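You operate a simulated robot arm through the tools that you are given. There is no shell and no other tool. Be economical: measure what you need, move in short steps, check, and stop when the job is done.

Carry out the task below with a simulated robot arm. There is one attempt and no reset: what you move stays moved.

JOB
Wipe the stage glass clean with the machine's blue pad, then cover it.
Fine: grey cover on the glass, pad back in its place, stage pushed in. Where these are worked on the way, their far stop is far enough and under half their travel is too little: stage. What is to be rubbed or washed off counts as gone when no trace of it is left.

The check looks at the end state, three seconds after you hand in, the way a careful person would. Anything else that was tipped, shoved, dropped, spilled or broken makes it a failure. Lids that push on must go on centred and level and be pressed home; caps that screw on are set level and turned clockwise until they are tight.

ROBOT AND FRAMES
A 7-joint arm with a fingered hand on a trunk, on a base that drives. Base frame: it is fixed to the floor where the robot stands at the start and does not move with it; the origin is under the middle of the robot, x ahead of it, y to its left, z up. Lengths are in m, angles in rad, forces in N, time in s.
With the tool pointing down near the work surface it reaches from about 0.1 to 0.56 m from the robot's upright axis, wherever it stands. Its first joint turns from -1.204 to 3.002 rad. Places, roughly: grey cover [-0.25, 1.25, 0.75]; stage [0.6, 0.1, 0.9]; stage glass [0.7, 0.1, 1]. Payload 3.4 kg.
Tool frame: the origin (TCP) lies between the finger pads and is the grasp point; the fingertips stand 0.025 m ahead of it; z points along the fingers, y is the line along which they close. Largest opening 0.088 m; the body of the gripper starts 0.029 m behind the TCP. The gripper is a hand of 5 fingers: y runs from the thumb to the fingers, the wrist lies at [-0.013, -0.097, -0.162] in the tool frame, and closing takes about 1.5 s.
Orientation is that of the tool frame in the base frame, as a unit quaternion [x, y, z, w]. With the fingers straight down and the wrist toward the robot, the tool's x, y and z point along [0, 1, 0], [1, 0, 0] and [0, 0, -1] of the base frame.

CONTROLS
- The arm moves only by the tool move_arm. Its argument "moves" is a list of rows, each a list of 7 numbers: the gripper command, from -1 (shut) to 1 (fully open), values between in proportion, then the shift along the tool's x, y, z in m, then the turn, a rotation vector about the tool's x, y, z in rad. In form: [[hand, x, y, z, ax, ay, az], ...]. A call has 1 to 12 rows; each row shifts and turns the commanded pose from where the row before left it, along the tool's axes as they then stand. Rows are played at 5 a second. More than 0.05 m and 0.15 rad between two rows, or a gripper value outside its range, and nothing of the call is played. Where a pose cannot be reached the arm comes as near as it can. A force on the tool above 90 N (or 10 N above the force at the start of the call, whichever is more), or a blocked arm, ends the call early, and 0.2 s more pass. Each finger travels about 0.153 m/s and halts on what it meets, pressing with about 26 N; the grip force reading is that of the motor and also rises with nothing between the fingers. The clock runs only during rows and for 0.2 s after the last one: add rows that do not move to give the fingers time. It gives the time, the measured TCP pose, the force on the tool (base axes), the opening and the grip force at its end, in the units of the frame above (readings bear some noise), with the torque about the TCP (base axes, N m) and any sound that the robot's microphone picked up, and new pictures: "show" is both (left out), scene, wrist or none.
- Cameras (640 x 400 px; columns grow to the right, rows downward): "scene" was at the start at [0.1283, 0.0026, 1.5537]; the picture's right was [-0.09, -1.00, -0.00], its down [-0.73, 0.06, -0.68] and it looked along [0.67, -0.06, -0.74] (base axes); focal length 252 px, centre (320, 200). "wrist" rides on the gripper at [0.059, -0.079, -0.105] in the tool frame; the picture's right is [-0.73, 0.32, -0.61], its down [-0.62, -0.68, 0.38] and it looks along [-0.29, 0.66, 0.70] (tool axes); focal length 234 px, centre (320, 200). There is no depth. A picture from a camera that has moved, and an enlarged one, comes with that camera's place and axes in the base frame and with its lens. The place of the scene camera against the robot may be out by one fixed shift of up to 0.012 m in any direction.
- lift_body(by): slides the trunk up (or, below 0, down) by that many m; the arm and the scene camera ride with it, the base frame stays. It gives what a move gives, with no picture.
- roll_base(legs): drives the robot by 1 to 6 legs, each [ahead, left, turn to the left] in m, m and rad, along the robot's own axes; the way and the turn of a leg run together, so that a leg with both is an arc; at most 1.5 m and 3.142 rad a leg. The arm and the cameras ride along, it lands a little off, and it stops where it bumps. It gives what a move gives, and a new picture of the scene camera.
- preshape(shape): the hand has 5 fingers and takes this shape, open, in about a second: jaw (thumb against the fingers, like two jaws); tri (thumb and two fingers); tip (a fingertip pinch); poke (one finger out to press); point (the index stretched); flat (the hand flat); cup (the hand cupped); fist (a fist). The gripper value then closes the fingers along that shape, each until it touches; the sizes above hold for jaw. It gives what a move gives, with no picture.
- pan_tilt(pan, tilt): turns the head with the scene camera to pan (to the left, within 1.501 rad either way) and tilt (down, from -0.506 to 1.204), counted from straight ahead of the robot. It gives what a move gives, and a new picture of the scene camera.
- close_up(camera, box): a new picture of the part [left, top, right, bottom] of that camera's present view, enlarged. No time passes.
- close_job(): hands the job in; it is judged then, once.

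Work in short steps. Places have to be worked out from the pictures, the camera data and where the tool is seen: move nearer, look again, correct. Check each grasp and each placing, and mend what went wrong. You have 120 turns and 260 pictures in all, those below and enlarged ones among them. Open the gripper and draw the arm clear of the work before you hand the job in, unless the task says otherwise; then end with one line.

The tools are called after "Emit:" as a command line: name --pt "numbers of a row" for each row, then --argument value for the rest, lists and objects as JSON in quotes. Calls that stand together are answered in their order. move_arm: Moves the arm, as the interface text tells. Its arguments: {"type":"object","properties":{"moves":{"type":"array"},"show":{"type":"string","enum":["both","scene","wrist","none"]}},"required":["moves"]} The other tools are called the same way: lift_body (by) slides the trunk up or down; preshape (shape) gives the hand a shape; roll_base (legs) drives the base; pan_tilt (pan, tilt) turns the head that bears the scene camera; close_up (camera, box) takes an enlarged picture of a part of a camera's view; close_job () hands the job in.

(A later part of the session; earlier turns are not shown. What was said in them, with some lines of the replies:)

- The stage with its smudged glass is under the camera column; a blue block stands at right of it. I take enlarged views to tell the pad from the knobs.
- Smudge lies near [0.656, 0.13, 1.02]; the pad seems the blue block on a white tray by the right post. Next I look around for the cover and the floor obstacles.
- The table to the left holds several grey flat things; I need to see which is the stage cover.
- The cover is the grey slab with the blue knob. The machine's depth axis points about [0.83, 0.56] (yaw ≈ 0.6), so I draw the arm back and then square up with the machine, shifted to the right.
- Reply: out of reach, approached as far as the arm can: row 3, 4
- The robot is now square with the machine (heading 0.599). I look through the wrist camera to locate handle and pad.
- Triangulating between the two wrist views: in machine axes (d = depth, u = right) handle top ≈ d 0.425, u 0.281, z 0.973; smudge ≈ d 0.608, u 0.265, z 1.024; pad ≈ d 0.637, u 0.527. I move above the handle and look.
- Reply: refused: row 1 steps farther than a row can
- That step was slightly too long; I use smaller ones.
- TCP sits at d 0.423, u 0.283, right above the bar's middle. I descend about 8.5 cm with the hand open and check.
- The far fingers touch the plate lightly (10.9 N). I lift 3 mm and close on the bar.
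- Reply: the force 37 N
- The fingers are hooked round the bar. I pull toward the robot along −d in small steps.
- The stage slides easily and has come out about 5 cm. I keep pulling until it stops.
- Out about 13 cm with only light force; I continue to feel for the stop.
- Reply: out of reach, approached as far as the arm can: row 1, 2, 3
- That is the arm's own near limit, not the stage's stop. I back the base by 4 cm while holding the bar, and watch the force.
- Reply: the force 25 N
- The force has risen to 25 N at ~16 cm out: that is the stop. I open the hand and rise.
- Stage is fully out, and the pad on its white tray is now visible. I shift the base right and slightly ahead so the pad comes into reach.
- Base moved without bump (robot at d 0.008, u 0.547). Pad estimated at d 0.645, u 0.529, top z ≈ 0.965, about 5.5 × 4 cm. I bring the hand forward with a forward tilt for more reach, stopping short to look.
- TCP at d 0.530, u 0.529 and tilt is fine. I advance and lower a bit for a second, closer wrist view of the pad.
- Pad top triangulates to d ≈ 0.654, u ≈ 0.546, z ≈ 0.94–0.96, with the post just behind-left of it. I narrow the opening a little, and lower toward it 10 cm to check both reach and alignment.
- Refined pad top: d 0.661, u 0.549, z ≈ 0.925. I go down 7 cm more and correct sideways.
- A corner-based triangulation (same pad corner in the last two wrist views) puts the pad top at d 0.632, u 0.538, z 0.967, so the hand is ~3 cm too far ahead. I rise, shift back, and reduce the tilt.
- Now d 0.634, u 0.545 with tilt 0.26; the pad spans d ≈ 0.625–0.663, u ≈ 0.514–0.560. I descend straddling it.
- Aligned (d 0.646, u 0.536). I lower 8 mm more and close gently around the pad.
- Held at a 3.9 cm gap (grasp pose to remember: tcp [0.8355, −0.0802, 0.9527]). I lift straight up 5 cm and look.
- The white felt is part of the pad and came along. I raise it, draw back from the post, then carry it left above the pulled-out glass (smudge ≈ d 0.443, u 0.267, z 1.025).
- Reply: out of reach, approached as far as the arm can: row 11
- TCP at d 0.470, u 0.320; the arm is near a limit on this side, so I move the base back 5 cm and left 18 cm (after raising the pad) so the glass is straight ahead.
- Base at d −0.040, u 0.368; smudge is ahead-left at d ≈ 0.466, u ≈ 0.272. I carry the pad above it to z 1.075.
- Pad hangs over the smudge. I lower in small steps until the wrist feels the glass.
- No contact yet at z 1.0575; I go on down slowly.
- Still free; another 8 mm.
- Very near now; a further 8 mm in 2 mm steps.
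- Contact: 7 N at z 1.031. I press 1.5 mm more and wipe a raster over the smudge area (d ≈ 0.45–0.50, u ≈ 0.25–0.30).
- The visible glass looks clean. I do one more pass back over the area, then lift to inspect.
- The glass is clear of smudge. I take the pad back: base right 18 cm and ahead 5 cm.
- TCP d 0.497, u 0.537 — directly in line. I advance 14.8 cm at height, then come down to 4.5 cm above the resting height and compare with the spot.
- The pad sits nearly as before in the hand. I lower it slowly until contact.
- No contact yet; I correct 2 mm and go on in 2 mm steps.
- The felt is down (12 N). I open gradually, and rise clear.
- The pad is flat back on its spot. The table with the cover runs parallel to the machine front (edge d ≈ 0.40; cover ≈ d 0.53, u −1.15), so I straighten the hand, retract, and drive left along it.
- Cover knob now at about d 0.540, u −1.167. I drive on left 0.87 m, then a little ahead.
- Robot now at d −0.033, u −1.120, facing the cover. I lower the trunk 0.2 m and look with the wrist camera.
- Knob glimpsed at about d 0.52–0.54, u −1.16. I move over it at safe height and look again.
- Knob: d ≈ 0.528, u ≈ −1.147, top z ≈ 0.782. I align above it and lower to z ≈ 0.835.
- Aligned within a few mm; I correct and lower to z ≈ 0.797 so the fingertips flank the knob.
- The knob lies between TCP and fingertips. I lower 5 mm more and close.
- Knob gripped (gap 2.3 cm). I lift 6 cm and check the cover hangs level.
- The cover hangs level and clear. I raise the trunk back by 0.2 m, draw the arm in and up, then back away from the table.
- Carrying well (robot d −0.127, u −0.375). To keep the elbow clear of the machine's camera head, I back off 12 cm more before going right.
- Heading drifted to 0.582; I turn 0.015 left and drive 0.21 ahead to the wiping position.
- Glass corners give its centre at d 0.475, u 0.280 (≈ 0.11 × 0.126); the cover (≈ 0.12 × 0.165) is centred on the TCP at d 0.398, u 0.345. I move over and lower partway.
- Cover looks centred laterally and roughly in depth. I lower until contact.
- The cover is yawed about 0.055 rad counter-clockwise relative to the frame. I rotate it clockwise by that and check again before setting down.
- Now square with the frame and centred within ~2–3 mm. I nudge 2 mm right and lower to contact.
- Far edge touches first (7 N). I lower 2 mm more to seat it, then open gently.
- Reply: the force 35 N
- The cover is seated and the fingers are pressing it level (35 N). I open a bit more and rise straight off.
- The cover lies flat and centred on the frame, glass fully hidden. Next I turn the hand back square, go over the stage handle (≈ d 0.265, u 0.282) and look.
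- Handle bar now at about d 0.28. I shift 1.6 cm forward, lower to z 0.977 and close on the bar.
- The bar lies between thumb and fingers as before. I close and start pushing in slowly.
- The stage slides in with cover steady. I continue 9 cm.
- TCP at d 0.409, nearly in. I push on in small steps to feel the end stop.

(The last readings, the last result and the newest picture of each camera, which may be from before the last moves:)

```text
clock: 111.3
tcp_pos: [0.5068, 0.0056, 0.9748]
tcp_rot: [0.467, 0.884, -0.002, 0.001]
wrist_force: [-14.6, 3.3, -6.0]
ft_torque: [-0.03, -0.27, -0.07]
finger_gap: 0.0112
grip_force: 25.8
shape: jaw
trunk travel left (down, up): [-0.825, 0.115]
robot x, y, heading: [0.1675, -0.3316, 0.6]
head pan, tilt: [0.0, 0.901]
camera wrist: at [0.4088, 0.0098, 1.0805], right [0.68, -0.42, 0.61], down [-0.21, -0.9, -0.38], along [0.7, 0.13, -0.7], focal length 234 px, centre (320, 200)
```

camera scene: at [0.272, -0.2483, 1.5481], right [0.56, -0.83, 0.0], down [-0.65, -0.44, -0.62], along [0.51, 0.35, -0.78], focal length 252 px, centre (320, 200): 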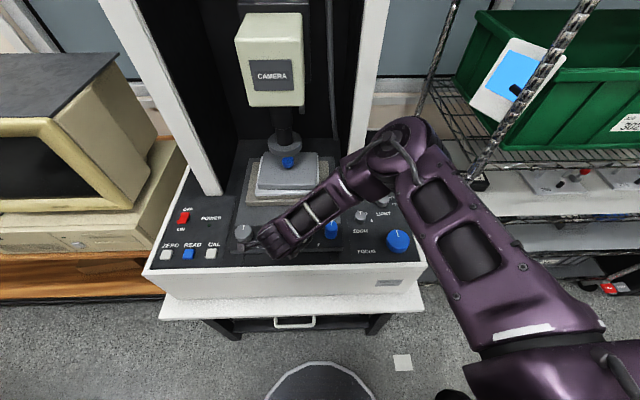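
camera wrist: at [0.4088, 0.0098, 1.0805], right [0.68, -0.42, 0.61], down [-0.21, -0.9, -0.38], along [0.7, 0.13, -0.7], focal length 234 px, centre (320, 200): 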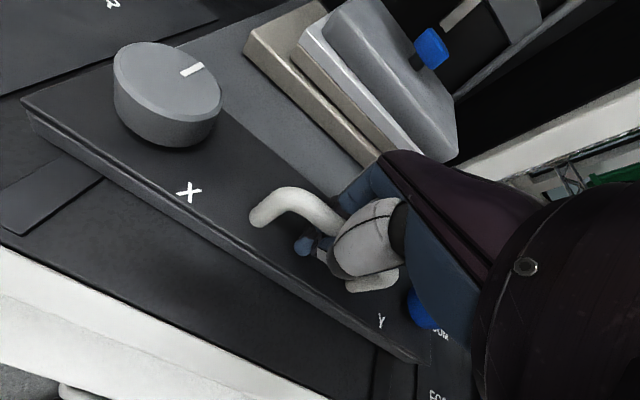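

Resistance is rising only slightly; two more 5 mm pushes.

Emit:
move_arm --pt "-1 -0.001 0.005 0 0 0 0" --pt "-1 -0.001 0.005 0 0 0 0" --pt "-1 0 0 0 0 0 0" --show "wrist"

```text
clock: 112.1
tcp_pos: [0.5106, 0.0075, 0.975]
tcp_rot: [0.466, 0.885, -0.002, -0.002]
wrist_force: [-34.5, -8.1, -16.5]
ft_torque: [0.16, -0.47, -0.19]
finger_gap: 0.0138
grip_force: 26.2
shape: jaw
trunk travel left (down, up): [-0.825, 0.115]
robot x, y, heading: [0.1723, -0.3363, 0.6]
head pan, tilt: [0.0, 0.901]
camera wrist: at [0.4125, 0.0113, 1.0814], right [0.68, -0.41, 0.61], down [-0.21, -0.9, -0.38], along [0.7, 0.13, -0.7], focal length 234 px, centre (320, 200)
```

wrist: 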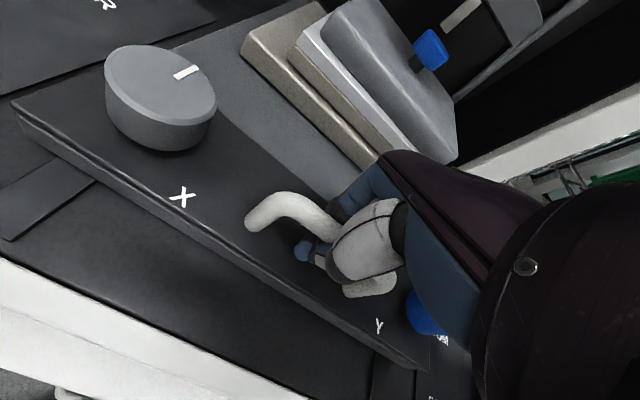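

Force rose to ~35 N with little motion: the stage is at its inner stop. I open and rise straight up, then draw back.

Emit:
move_arm --pt "0 0 0 0 0 0 0" --pt "1 0 -0.003 0 0 0 0" --pt "1 0 0 0 0 0 0" --pt "1 0 0 0 0 0 0" --pt "1 0 0 0 0 0 0" --pt "1 0 0 -0.03 0 0 0" --pt "1 0 0 -0.04 0 0 0" --pt "1 0 0 -0.04 0 0 0" --pt "1 0 -0.04 -0.02 0 0 0" --pt "1 0 -0.04 0 0 0 0" --pt "1 0 0 0 0 0 0"

Emit:
close_up --camera "scene" --box '[200, 130, 400, 255]'

Emit:
close_up --camera "wrist" --box '[100, 40, 420, 240]'

```text
clock: 114.5
tcp_pos: [0.4513, -0.038, 1.1063]
tcp_rot: [0.468, 0.884, -0.002, -0.001]
wrist_force: [0.6, 0.0, -1.0]
ft_torque: [0.02, -0.01, 0.02]
finger_gap: 0.0877
grip_force: 0.1
shape: jaw
trunk travel left (down, up): [-0.825, 0.115]
robot x, y, heading: [0.1701, -0.3349, 0.602]
head pan, tilt: [0.0, 0.901]
camera scene: at [0.275, -0.2518, 1.548], right [0.56, -0.83, 0.0], down [-0.65, -0.44, -0.62], along [0.51, 0.35, -0.78], focal length 252 px, centre (320, 200)
camera wrist: at [0.3535, -0.0338, 1.2116], right [0.68, -0.42, 0.61], down [-0.21, -0.9, -0.38], along [0.7, 0.13, -0.7], focal length 234 px, centre (320, 200)
```

scene: 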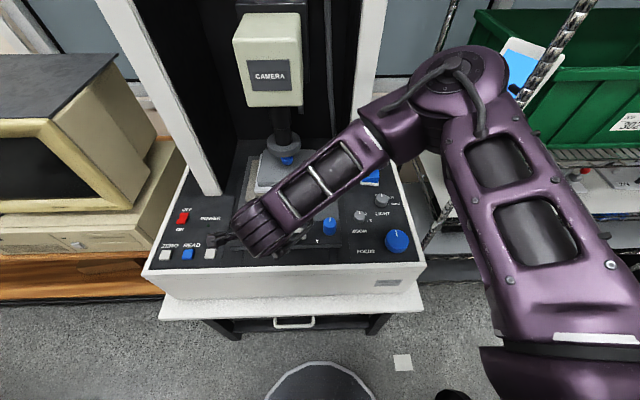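
wrist: 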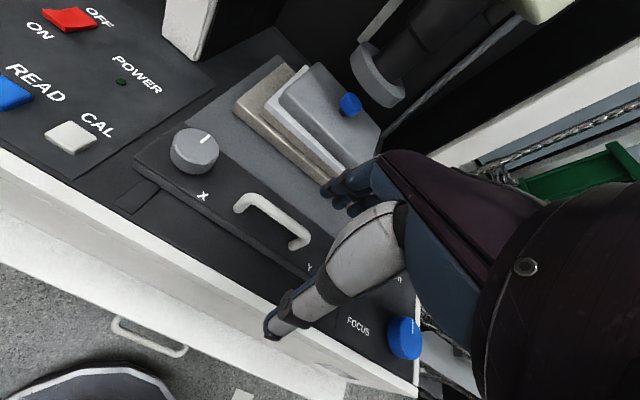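

```text
3.20 times, centred on (300, 192) of scene
camera zoom: at [0.275, -0.2518, 1.548], right [0.56, -0.83, 0.0], down [-0.65, -0.44, -0.62], along [0.51, 0.35, -0.78], focal length 806 px, centre (384, 224)
```

zoom: 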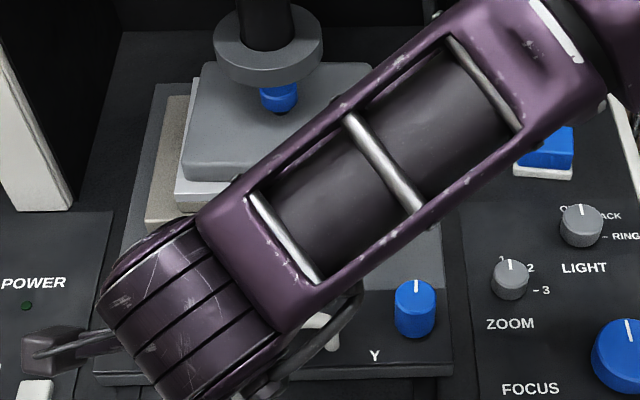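

```text
2.00 times, centred on (260, 140) of wrist
camera zoom: at [0.3535, -0.0338, 1.2116], right [0.68, -0.42, 0.61], down [-0.21, -0.9, -0.38], along [0.7, 0.13, -0.7], focal length 468 px, centre (440, 320)
```

zoom: 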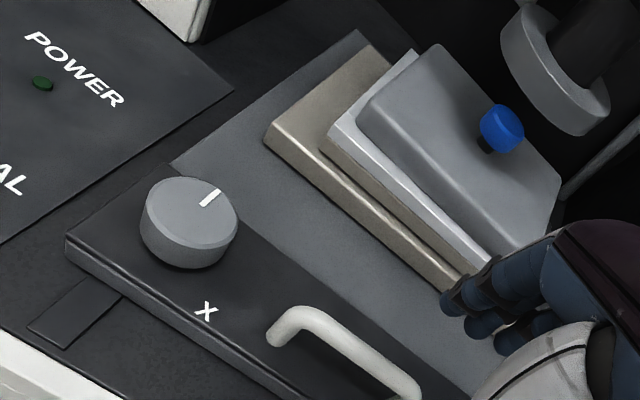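

Stage is back at its original position (handle d ≈ 0.423), cover flat on the frame, pad on its spot. I draw the arm in, back the base off, and take a last look.

Emit:
move_arm --pt "1 0 0 -0.04 0 0 0" --pt "1 0 -0.03 -0.02 0 0 0" --pt "1 0 0 0 0 0 0" --show "none"

Emit:
roll_base --legs '[[-0.25, 0, 0]]'

Emit:
close_up --camera "scene" --box '[200, 100, 400, 225]'

```text
clock: 115.3
tcp_pos: [0.4277, -0.0552, 1.1673]
tcp_rot: [0.468, 0.884, -0.002, -0.002]
wrist_force: [0.4, -0.1, -0.3]
ft_torque: [-0.01, 0.01, -0.04]
finger_gap: 0.0877
grip_force: 0.1
shape: jaw
trunk travel left (down, up): [-0.825, 0.115]
robot x, y, heading: [0.172, -0.329, 0.596]
head pan, tilt: [0.0, 0.901]
```

```text
clock: 117.1
tcp_pos: [0.2232, -0.1926, 1.1679]
tcp_rot: [0.469, 0.883, -0.001, 0.0]
wrist_force: [-0.3, -0.6, -0.4]
ft_torque: [0.0, -0.01, -0.02]
finger_gap: 0.0878
grip_force: 0.0
shape: jaw
trunk travel left (down, up): [-0.825, 0.115]
robot x, y, heading: [-0.0322, -0.4683, 0.595]
head pan, tilt: [0.0, 0.901]
camera scene: at [0.0709, -0.3902, 1.548], right [0.56, -0.83, 0.0], down [-0.65, -0.44, -0.62], along [0.51, 0.35, -0.78], focal length 252 px, centre (320, 200)
```

scene: 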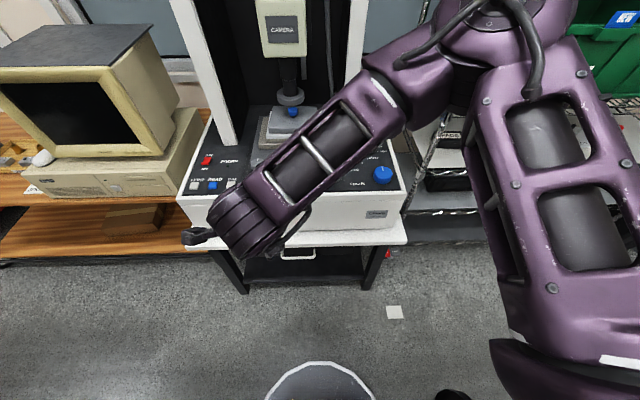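

```text
3.20 times, centred on (300, 162) of scene
camera zoom: at [0.0709, -0.3902, 1.548], right [0.56, -0.83, 0.0], down [-0.65, -0.44, -0.62], along [0.51, 0.35, -0.78], focal length 806 px, centre (384, 320)
```

zoom: 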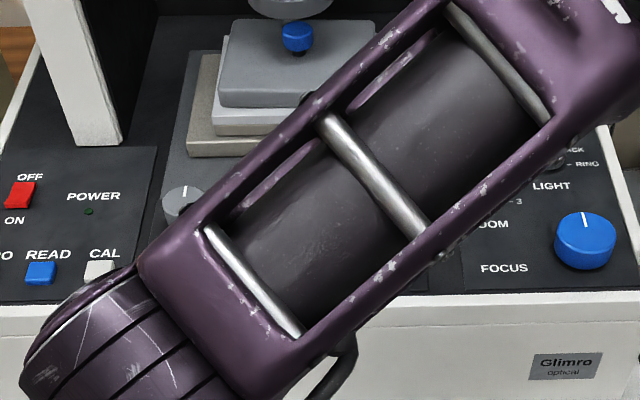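

Everything is as required: the cover is on the glass, the stage in, the pad in place and the arm clear. I hand in.

Emit:
close_job

```text
The job is handed in.
```

The job is handed in: the glass was wiped with no trace left in the last look at it, the grey cover lies flat on it, the pad is back within about 2 mm of its old spot, and the stage is pushed in to its stop.
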